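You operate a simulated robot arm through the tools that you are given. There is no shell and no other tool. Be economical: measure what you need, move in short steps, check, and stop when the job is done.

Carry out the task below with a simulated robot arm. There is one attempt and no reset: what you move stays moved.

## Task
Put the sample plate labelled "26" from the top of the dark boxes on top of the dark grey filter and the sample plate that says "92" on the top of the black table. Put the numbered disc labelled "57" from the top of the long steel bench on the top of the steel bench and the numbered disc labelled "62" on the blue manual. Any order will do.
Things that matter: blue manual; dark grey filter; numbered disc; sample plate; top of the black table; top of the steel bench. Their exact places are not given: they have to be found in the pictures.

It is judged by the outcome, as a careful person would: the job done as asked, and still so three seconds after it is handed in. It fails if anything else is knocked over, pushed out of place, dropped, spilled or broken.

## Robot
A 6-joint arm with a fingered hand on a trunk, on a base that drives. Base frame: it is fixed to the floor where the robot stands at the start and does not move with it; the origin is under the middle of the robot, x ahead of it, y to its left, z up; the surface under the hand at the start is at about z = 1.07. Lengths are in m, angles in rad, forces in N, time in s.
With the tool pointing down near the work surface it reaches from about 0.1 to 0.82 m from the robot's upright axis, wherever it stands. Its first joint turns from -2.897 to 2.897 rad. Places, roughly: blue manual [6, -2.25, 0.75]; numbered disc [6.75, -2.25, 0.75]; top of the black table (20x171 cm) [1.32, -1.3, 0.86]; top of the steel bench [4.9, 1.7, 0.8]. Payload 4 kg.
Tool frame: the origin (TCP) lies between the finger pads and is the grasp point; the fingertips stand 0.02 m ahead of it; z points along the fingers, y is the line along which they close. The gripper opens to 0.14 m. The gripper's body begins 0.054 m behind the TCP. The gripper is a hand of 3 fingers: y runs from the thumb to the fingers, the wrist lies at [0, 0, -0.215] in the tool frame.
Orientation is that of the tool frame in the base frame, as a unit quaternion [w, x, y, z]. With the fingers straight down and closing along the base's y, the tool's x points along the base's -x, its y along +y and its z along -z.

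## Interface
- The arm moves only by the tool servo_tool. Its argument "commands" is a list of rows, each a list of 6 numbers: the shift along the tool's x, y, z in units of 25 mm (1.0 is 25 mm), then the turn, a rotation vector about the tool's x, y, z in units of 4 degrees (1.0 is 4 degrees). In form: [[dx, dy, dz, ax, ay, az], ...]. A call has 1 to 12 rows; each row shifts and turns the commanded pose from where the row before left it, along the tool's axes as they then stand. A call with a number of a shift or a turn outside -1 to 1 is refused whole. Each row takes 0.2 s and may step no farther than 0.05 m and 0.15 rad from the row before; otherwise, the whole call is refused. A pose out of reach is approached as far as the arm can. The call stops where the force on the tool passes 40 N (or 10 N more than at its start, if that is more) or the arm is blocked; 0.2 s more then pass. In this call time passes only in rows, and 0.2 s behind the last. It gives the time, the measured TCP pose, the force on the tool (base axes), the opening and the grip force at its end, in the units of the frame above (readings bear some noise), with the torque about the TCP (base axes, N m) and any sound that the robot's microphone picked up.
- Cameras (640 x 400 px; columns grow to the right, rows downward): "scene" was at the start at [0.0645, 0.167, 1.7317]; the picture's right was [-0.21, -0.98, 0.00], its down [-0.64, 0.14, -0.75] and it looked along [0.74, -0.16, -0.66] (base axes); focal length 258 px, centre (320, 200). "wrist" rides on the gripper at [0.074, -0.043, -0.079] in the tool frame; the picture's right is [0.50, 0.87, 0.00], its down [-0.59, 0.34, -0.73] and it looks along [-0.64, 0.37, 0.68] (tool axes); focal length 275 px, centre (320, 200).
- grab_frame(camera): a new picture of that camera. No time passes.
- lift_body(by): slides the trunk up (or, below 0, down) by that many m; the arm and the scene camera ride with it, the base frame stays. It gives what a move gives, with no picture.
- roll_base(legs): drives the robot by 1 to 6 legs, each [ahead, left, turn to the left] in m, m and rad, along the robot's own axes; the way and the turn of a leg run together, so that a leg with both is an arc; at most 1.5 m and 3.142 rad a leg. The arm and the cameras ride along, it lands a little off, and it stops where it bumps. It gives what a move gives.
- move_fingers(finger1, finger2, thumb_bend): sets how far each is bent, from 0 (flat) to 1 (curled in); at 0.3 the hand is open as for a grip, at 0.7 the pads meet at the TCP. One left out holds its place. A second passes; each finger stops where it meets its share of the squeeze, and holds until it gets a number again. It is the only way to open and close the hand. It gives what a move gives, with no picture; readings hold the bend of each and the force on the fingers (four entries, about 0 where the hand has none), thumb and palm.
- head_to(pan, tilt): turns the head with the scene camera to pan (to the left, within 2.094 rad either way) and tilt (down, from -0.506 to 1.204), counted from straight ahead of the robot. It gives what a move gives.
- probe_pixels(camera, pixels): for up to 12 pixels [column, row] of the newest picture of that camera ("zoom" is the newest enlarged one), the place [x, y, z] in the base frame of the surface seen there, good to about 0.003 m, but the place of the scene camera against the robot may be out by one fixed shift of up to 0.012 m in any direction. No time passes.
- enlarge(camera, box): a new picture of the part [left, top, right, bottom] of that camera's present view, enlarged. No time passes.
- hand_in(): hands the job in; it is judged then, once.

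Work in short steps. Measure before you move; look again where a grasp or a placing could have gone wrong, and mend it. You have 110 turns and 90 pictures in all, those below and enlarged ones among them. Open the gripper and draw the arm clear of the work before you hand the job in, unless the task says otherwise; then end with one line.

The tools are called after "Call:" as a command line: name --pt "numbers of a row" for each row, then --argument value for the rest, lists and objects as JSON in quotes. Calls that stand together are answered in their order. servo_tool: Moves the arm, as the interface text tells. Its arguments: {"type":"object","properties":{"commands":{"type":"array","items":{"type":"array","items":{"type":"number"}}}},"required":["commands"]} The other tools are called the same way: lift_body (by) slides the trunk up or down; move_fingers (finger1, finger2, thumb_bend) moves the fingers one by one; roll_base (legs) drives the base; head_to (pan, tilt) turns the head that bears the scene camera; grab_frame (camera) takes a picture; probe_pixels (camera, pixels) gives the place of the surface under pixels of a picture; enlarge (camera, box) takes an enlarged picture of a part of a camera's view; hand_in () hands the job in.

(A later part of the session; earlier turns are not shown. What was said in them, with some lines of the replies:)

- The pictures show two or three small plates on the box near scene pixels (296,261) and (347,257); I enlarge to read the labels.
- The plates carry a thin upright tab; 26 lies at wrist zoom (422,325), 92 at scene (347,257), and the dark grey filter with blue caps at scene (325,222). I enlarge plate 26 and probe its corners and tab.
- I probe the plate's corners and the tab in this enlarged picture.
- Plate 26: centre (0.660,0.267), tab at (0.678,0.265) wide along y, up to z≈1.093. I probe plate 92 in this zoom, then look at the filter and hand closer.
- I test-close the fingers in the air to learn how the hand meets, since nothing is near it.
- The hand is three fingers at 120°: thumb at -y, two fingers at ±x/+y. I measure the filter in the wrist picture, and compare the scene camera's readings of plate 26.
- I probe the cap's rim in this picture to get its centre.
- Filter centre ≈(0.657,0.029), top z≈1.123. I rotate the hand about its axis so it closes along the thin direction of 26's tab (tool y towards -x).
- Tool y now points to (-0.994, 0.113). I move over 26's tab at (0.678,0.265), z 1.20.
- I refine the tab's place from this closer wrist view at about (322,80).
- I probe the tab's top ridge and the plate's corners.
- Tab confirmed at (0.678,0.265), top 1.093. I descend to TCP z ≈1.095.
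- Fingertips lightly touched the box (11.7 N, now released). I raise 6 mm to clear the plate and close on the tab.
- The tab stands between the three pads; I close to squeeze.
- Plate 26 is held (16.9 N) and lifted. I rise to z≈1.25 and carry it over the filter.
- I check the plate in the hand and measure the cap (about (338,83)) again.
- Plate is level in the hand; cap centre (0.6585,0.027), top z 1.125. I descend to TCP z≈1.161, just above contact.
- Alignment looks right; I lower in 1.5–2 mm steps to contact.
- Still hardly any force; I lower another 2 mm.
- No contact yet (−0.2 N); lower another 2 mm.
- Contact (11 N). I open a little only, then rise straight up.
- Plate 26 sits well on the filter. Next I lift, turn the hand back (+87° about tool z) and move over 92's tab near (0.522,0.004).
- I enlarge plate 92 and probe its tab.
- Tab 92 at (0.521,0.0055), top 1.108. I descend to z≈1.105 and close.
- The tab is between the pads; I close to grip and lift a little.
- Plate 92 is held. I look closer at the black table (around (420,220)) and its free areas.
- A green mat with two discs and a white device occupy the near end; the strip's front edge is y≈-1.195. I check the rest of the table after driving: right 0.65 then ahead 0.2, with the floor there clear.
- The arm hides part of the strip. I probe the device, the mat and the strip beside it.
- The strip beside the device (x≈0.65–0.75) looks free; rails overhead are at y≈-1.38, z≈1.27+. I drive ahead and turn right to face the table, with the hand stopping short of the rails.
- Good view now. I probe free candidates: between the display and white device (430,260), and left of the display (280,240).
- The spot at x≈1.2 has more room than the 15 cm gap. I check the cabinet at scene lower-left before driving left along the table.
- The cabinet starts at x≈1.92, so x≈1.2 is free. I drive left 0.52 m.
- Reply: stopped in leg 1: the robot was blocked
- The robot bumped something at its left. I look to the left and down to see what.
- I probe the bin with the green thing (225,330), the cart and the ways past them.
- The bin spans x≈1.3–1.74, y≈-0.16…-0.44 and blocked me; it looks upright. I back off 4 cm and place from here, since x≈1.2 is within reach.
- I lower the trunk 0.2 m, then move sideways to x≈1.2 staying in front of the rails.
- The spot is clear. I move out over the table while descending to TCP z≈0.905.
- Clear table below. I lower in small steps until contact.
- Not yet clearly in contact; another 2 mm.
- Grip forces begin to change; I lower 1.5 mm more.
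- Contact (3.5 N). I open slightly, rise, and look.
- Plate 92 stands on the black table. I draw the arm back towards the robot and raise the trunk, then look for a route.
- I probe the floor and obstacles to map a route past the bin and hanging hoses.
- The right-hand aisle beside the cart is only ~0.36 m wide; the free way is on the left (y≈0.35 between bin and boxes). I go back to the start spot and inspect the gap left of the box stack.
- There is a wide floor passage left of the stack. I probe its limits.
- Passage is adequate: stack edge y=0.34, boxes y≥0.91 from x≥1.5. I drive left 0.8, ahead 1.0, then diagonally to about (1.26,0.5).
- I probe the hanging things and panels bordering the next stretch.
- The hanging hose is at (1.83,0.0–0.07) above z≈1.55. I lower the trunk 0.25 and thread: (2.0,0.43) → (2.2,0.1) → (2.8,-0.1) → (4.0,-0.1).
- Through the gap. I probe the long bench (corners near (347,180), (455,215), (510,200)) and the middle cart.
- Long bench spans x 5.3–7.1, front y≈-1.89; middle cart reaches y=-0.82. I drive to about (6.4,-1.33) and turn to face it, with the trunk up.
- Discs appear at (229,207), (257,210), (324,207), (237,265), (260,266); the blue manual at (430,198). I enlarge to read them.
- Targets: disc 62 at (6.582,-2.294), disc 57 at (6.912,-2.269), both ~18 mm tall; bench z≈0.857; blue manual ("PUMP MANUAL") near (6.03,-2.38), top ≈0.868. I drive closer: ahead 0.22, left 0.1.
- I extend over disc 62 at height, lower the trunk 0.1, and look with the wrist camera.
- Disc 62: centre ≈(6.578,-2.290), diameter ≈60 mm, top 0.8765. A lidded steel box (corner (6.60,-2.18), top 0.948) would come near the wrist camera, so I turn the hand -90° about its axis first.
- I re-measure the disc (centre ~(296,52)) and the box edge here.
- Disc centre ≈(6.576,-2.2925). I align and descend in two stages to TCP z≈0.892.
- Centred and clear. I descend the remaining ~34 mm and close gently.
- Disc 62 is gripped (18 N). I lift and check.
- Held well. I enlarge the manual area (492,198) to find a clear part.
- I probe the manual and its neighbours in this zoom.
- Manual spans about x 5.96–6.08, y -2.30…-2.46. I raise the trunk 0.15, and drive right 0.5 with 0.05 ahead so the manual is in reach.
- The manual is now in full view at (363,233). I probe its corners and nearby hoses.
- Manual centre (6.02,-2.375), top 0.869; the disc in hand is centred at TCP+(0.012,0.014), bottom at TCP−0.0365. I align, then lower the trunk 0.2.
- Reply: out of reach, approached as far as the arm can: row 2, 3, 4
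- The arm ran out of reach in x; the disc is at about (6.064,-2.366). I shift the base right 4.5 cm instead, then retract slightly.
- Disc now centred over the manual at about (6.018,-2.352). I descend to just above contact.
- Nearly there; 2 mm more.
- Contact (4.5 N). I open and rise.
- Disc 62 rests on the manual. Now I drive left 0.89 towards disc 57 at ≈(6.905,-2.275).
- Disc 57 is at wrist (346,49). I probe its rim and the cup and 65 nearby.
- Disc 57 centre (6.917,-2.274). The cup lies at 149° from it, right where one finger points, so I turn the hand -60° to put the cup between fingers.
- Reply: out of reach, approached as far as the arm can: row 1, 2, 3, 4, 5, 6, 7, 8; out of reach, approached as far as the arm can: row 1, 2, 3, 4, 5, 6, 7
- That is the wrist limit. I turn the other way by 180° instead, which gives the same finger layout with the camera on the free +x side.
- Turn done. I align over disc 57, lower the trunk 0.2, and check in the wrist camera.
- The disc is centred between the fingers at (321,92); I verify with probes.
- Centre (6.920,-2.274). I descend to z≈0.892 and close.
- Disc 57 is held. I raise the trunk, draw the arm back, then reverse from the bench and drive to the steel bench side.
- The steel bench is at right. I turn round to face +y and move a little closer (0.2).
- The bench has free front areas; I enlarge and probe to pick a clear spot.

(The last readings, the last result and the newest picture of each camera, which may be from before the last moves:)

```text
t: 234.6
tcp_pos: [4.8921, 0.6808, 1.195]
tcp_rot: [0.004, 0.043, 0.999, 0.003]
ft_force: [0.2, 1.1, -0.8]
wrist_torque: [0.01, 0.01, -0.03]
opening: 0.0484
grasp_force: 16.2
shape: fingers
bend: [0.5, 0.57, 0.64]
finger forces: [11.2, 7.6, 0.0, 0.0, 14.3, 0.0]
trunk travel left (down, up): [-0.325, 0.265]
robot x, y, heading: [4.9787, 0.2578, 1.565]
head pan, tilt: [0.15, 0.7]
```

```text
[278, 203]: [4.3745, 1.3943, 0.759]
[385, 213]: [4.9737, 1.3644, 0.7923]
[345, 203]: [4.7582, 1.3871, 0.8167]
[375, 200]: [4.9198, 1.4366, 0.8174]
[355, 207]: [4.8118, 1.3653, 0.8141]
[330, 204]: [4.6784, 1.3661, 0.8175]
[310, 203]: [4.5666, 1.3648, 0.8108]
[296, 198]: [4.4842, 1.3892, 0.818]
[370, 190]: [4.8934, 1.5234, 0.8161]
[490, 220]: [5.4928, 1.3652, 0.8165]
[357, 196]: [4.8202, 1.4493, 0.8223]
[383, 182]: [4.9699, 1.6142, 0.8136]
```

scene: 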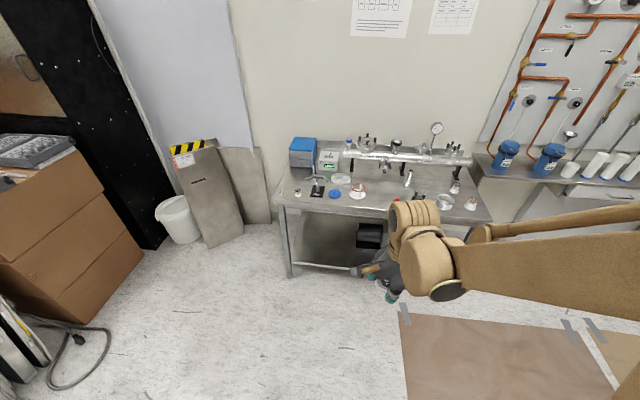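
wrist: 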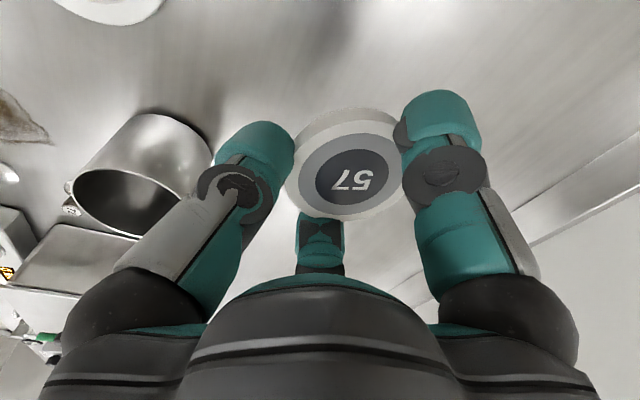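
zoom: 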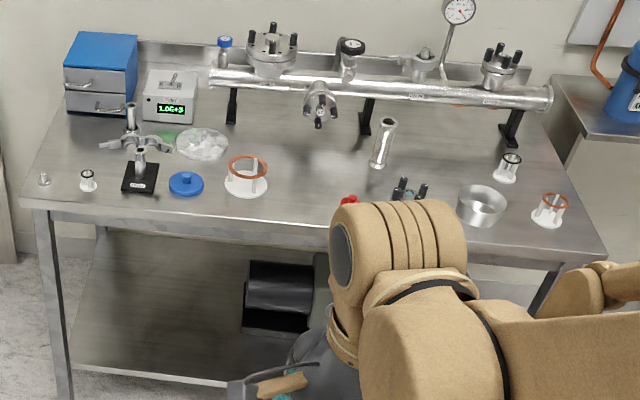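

Bench front y=1.364, top z≈0.8165. A clear spot is near (4.945,1.57). I drive ahead 0.58 and check obstacles there.

Call:
roll_base --legs '[[0.58, 0, 0]]'

Call:
head_to --pan 0.15 --tilt 0.9

Call:
grab_frame --camera "scene"

Call:
grab_frame --camera "wrist"

```text
t: 237.9
tcp_pos: [4.8936, 1.2632, 1.1941]
tcp_rot: [0.004, 0.044, 0.999, 0.003]
ft_force: [0.3, 0.0, -1.0]
wrist_torque: [-0.01, -0.03, -0.01]
opening: 0.0484
grasp_force: 17.0
shape: fingers
bend: [0.5, 0.57, 0.64]
finger forces: [11.2, 7.7, 0.1, 0.0, 14.3, 0.0]
trunk travel left (down, up): [-0.325, 0.265]
robot x, y, heading: [4.9804, 0.8424, 1.569]
head pan, tilt: [0.15, 0.7]
```

```text
t: 238.6
tcp_pos: [4.8948, 1.2616, 1.1941]
tcp_rot: [0.003, 0.045, 0.999, 0.004]
ft_force: [0.1, 0.0, -1.9]
wrist_torque: [-0.01, 0.01, 0.0]
opening: 0.0485
grasp_force: 16.2
shape: fingers
bend: [0.5, 0.57, 0.64]
finger forces: [11.2, 7.7, 0.0, 0.0, 14.4, 0.0]
trunk travel left (down, up): [-0.325, 0.265]
robot x, y, heading: [4.98, 0.8422, 1.571]
head pan, tilt: [0.15, 0.901]
```

```text
15 pictures are left
```

scene: 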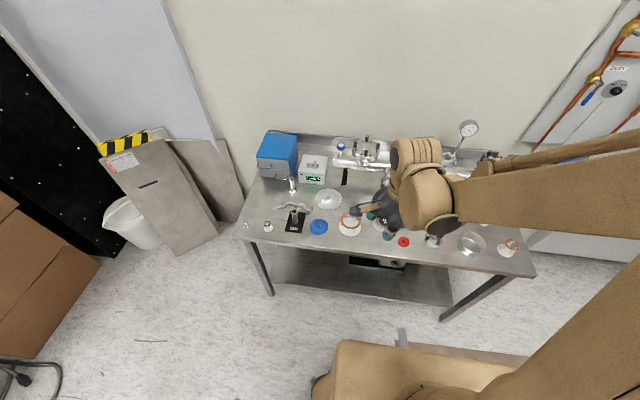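

```text
14 pictures are left
```

wrist: 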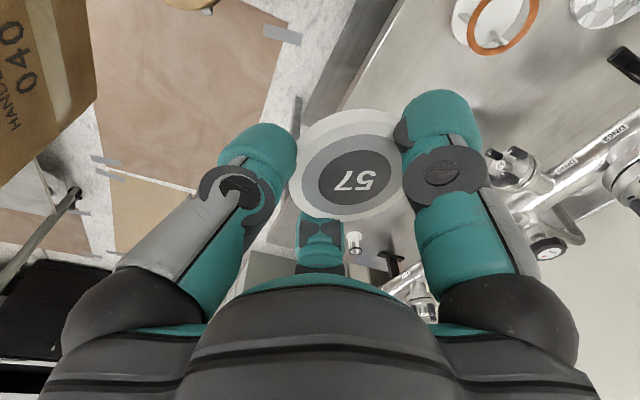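

I probe the ring stand, red piece, vertical tube and pipe flange around the candidate spot.

Call:
probe_pixels --camera "wrist" --pixels '[[500, 40], [525, 10], [455, 20], [625, 180], [600, 170], [520, 165], [385, 265], [352, 243], [450, 70], [545, 245], [560, 110], [345, 170]]'

Call:
probe_pixels --camera "scene" --pixels '[[350, 218], [350, 230], [404, 241], [345, 165], [388, 237], [370, 165], [328, 200], [434, 240], [360, 240], [375, 245], [318, 226], [345, 180]]'

```text
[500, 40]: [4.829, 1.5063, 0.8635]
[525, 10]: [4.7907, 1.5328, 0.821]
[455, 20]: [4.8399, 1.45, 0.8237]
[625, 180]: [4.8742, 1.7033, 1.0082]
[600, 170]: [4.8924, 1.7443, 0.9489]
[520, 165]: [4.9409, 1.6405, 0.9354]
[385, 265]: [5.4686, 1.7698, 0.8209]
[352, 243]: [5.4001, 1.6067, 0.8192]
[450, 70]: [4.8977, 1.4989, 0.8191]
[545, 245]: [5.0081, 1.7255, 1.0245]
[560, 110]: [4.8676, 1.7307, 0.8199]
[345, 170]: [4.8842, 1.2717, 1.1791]
```

```text
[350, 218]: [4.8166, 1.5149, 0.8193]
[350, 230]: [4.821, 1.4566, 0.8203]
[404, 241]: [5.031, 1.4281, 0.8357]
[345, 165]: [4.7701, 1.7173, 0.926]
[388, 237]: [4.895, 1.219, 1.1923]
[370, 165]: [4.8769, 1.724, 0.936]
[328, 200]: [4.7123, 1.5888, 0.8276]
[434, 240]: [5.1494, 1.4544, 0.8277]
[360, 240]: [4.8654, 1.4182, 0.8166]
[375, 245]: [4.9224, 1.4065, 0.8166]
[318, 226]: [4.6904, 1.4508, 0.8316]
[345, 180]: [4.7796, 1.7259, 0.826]
```

Chosen disc position (4.945,1.475): ring stand edge ≥8 cm away, red piece ~9.7 cm, pipe flange ~16 cm. I move over it, then lower the trunk 0.28.

Call:
servo_tool --pt "-0.19 0.916 0 0 0 0" --pt "-0.19 0.916 0 0 0 0" --pt "-0.19 0.916 0 0 0 0" --pt "-0.19 0.916 0 0 0 0" --pt "-0.19 0.916 0 0 0 0" --pt "-0.19 0.916 0 0 0 0" --pt "-0.19 0.916 0 0 0 0" --pt "-0.19 0.916 0 0 0 0" --pt "-0.19 0.916 0 0 0 0"

Call:
lift_body --by -0.2

Call:
grab_frame --camera "wrist"

Call:
enlarge --camera "scene" --box '[290, 120, 490, 245]'

```text
t: 240.6
tcp_pos: [4.9558, 1.4657, 1.1948]
tcp_rot: [0.003, 0.043, 0.999, 0.003]
ft_force: [0.9, 0.5, -1.5]
wrist_torque: [-0.02, 0.01, 0.0]
opening: 0.0481
grasp_force: 15.5
shape: fingers
bend: [0.49, 0.57, 0.65]
finger forces: [12.2, 6.5, 0.0, 0.0, 12.2, 0.1]
trunk travel left (down, up): [-0.325, 0.265]
robot x, y, heading: [4.9797, 0.8422, 1.566]
head pan, tilt: [0.15, 0.901]
```

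```text
t: 242.8
tcp_pos: [4.9552, 1.4641, 0.9957]
tcp_rot: [0.003, 0.044, 0.999, 0.004]
ft_force: [-0.8, -0.3, -0.9]
wrist_torque: [-0.03, -0.04, 0.0]
opening: 0.0483
grasp_force: 15.3
shape: fingers
bend: [0.49, 0.57, 0.65]
finger forces: [12.1, 6.5, 0.1, 0.0, 12.2, 0.1]
trunk travel left (down, up): [-0.125, 0.465]
robot x, y, heading: [4.9801, 0.8419, 1.569]
head pan, tilt: [0.15, 0.901]
```

```text
13 pictures are left
```

wrist: 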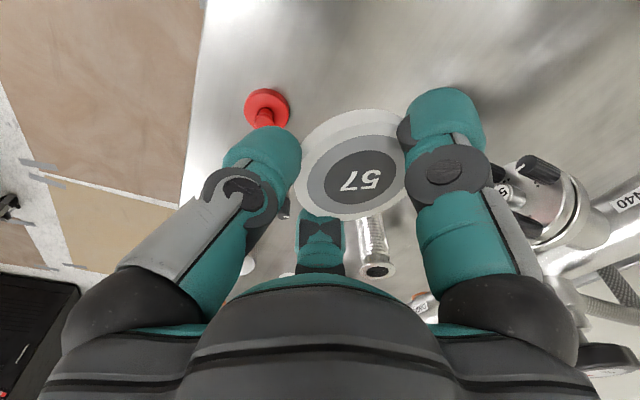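

```text
3.20 times, centred on (390, 182) of scene
```

zoom: 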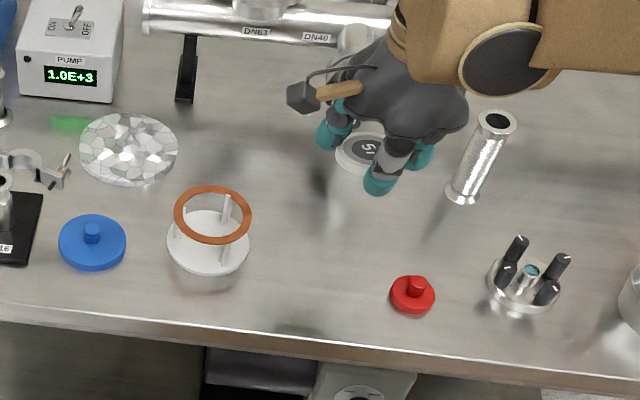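

Clear all round. I probe the disc for tilt and height before final lowering.

Call:
probe_pixels --camera "wrist" --pixels '[[312, 180], [350, 208], [398, 175], [355, 145], [354, 177], [267, 105], [370, 100], [375, 270], [510, 195]]'

```text
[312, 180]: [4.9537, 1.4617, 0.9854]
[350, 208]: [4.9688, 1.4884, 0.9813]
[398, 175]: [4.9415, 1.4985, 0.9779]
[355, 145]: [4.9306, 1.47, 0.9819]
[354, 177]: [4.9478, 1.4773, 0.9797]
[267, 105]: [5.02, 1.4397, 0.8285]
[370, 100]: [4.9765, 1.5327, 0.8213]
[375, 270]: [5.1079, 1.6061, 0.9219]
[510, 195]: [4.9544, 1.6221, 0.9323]
```

The disc is tilted a few degrees (lower on the +y side); it will settle on release. I descend to TCP z≈0.863.

Call:
servo_tool --pt "0 0 0.8 0 0 0" --pt "0 0 0.8 0 0 0" --pt "0 0 0.8 0 0 0" --pt "0 0 0.8 0 0 0" --pt "0 0 0.8 0 0 0" --pt "0 0 0.8 0 0 0" --pt "0 0 0.5 0 0 0"

Call:
servo_tool --pt "0 0 0.1 0 0 0" --pt "0 0 0.08 0 0 0"

```text
t: 244.4
tcp_pos: [4.9561, 1.4647, 0.8615]
tcp_rot: [0.003, 0.044, 0.999, 0.003]
ft_force: [-1.1, 0.4, -0.7]
wrist_torque: [-0.03, 0.0, 0.01]
opening: 0.0481
grasp_force: 15.0
shape: fingers
bend: [0.49, 0.57, 0.65]
finger forces: [12.0, 6.6, 0.0, 0.0, 12.2, 0.0]
trunk travel left (down, up): [-0.125, 0.465]
robot x, y, heading: [4.9806, 0.8434, 1.569]
head pan, tilt: [0.15, 0.901]
```

```text
t: 245.0
tcp_pos: [4.9568, 1.4653, 0.8581]
tcp_rot: [0.003, 0.044, 0.999, 0.004]
ft_force: [1.0, 0.0, -1.9]
wrist_torque: [-0.01, -0.03, 0.0]
opening: 0.0478
grasp_force: 14.9
shape: fingers
bend: [0.49, 0.57, 0.65]
finger forces: [12.0, 6.6, 0.0, 0.0, 12.1, 0.0]
trunk travel left (down, up): [-0.125, 0.465]
robot x, y, heading: [4.9767, 0.8397, 1.568]
head pan, tilt: [0.15, 0.901]
```

No contact yet; lower 3 mm more in small steps.

Call:
servo_tool --pt "0 0 0.06 0 0 0" --pt "0 0 0.06 0 0 0"

```text
t: 245.6
tcp_pos: [4.9564, 1.4654, 0.8556]
tcp_rot: [0.003, 0.042, 0.999, 0.004]
ft_force: [-0.4, -0.8, -2.0]
wrist_torque: [-0.06, -0.01, -0.02]
opening: 0.0482
grasp_force: 15.0
shape: fingers
bend: [0.49, 0.57, 0.65]
finger forces: [12.0, 6.5, 0.1, 0.0, 12.2, 0.1]
trunk travel left (down, up): [-0.125, 0.465]
robot x, y, heading: [4.9788, 0.8397, 1.567]
head pan, tilt: [0.15, 0.901]
```

Another 2–3 mm.

Call:
servo_tool --pt "0 0 0.05 0 0 0" --pt "0 0 0.05 0 0 0"

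```text
t: 246.2
tcp_pos: [4.9571, 1.465, 0.853]
tcp_rot: [0.003, 0.043, 0.999, 0.004]
ft_force: [0.4, 1.0, 1.2]
wrist_torque: [0.05, 0.04, -0.02]
opening: 0.0482
grasp_force: 15.7
shape: fingers
bend: [0.49, 0.57, 0.65]
finger forces: [12.7, 6.9, 0.1, 0.0, 11.9, 0.0]
trunk travel left (down, up): [-0.125, 0.465]
robot x, y, heading: [4.9813, 0.8421, 1.566]
head pan, tilt: [0.15, 0.901]
```

Light contact begins (grip forces change). One more 1.5 mm, then release.

Call:
servo_tool --pt "0 0 0.06 0 0 0"

Call:
move_fingers --finger1 0.42 --finger2 0.44 --thumb_bend 0.45

Call:
servo_tool --pt "0 0 -0.3 0 0 0" --pt "0 0 -0.7 0 0 0" --pt "0 0 -0.9 0 0 0" --pt "0 0 -0.9 0 0 0" --pt "0 0 -0.9 0 0 0" --pt "0 0 -0.9 0 0 0"

Call:
lift_body --by 0.2

Call:
servo_tool --pt "0 -1 0 0 0 0" --pt "0 -1 0 0 0 0" --pt "0 -1 0 0 0 0" --pt "0 -1 0 0 0 0" --pt "0 -1 0 0 0 0" --pt "0 -1 0 0 0 0" --pt "0 -1 0 0 0 0"

Call:
grab_frame --camera "wrist"

Call:
enlarge --camera "scene" --box '[250, 120, 530, 295]'

```text
t: 246.6
tcp_pos: [4.9558, 1.4646, 0.8516]
tcp_rot: [0.003, 0.044, 0.999, 0.003]
ft_force: [-0.7, -0.5, 8.3]
wrist_torque: [0.15, 0.09, 0.05]
opening: 0.0484
grasp_force: 17.6
shape: fingers
bend: [0.49, 0.57, 0.65]
finger forces: [13.8, 7.9, 0.1, 0.0, 12.8, 0.1]
trunk travel left (down, up): [-0.125, 0.465]
robot x, y, heading: [4.9788, 0.8434, 1.567]
head pan, tilt: [0.15, 0.901]
```

```text
t: 247.6
tcp_pos: [4.9571, 1.4646, 0.853]
tcp_rot: [0.003, 0.044, 0.999, 0.003]
ft_force: [0.1, 0.3, -0.1]
wrist_torque: [0.01, -0.01, 0.01]
opening: 0.084
grasp_force: 0.0
shape: fingers
bend: [0.42, 0.44, 0.45]
finger forces: [0.0, 0.0, 0.0, 0.0, 0.0, 0.0]
trunk travel left (down, up): [-0.125, 0.465]
robot x, y, heading: [4.976, 0.8405, 1.569]
head pan, tilt: [0.15, 0.901]
```

```text
t: 249.0
tcp_pos: [4.9564, 1.4631, 0.9668]
tcp_rot: [0.002, 0.044, 0.999, 0.003]
ft_force: [-0.5, 0.0, -0.6]
wrist_torque: [-0.04, 0.02, 0.01]
opening: 0.0836
grasp_force: 0.1
shape: fingers
bend: [0.42, 0.44, 0.45]
finger forces: [0.0, 0.0, 0.0, 0.0, 0.0, 0.1]
trunk travel left (down, up): [-0.125, 0.465]
robot x, y, heading: [4.9817, 0.8446, 1.573]
head pan, tilt: [0.15, 0.901]
```

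```text
t: 251.1
tcp_pos: [4.9561, 1.4644, 1.1664]
tcp_rot: [0.003, 0.043, 0.999, 0.003]
ft_force: [-0.3, -0.5, 0.1]
wrist_torque: [-0.02, -0.01, 0.03]
opening: 0.0838
grasp_force: 0.1
shape: fingers
bend: [0.42, 0.44, 0.45]
finger forces: [0.1, 0.0, 0.0, 0.0, 0.0, 0.0]
trunk travel left (down, up): [-0.325, 0.265]
robot x, y, heading: [4.9786, 0.8422, 1.564]
head pan, tilt: [0.15, 0.901]
```

```text
t: 252.7
tcp_pos: [4.9414, 1.2892, 1.1653]
tcp_rot: [0.002, 0.043, 0.999, 0.005]
ft_force: [0.7, 0.7, 0.1]
wrist_torque: [0.0, 0.02, 0.03]
opening: 0.0839
grasp_force: 0.0
shape: fingers
bend: [0.42, 0.44, 0.45]
finger forces: [0.0, 0.0, 0.1, 0.0, 0.0, 0.1]
trunk travel left (down, up): [-0.325, 0.265]
robot x, y, heading: [4.9781, 0.8424, 1.566]
head pan, tilt: [0.15, 0.901]
```

```text
11 pictures are left
```

wrist: 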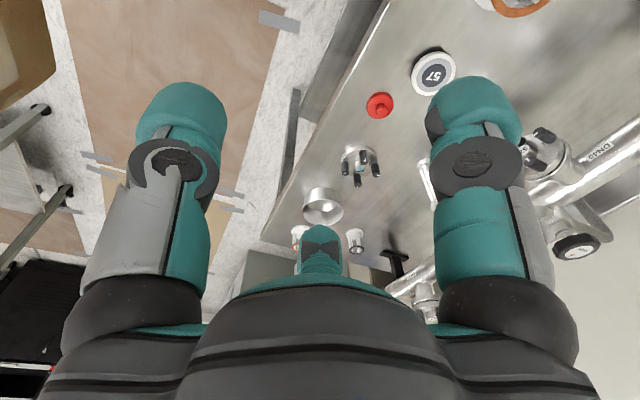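

```text
2.29 times, centred on (390, 208) of scene
```

zoom: 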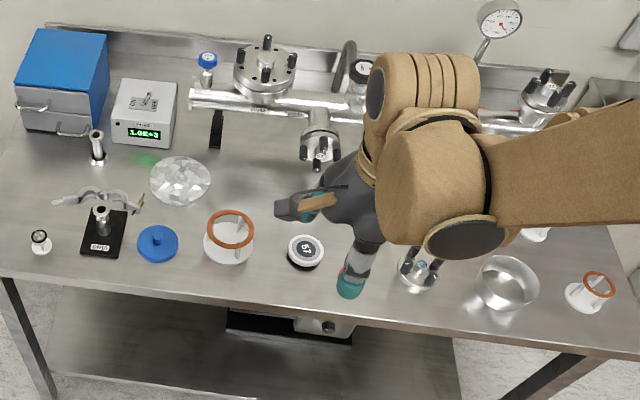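

Disc 57 lies flat on the steel bench near (306,250) in the zoom. Nothing around it was disturbed, the hand is open and the arm is drawn back over the bench edge, so I hand in.

Call:
hand_in

```text
The job is handed in.
```

I placed all four pieces and handed the job in: plate 26 on the dark grey filter, plate 92 on the black table, disc 57 on the steel bench and disc 62 on the blue manual. While driving along the black table the base bumped the metal bin beside it and stopped. The bin looked upright afterwards, but I could not check whether it had shifted.
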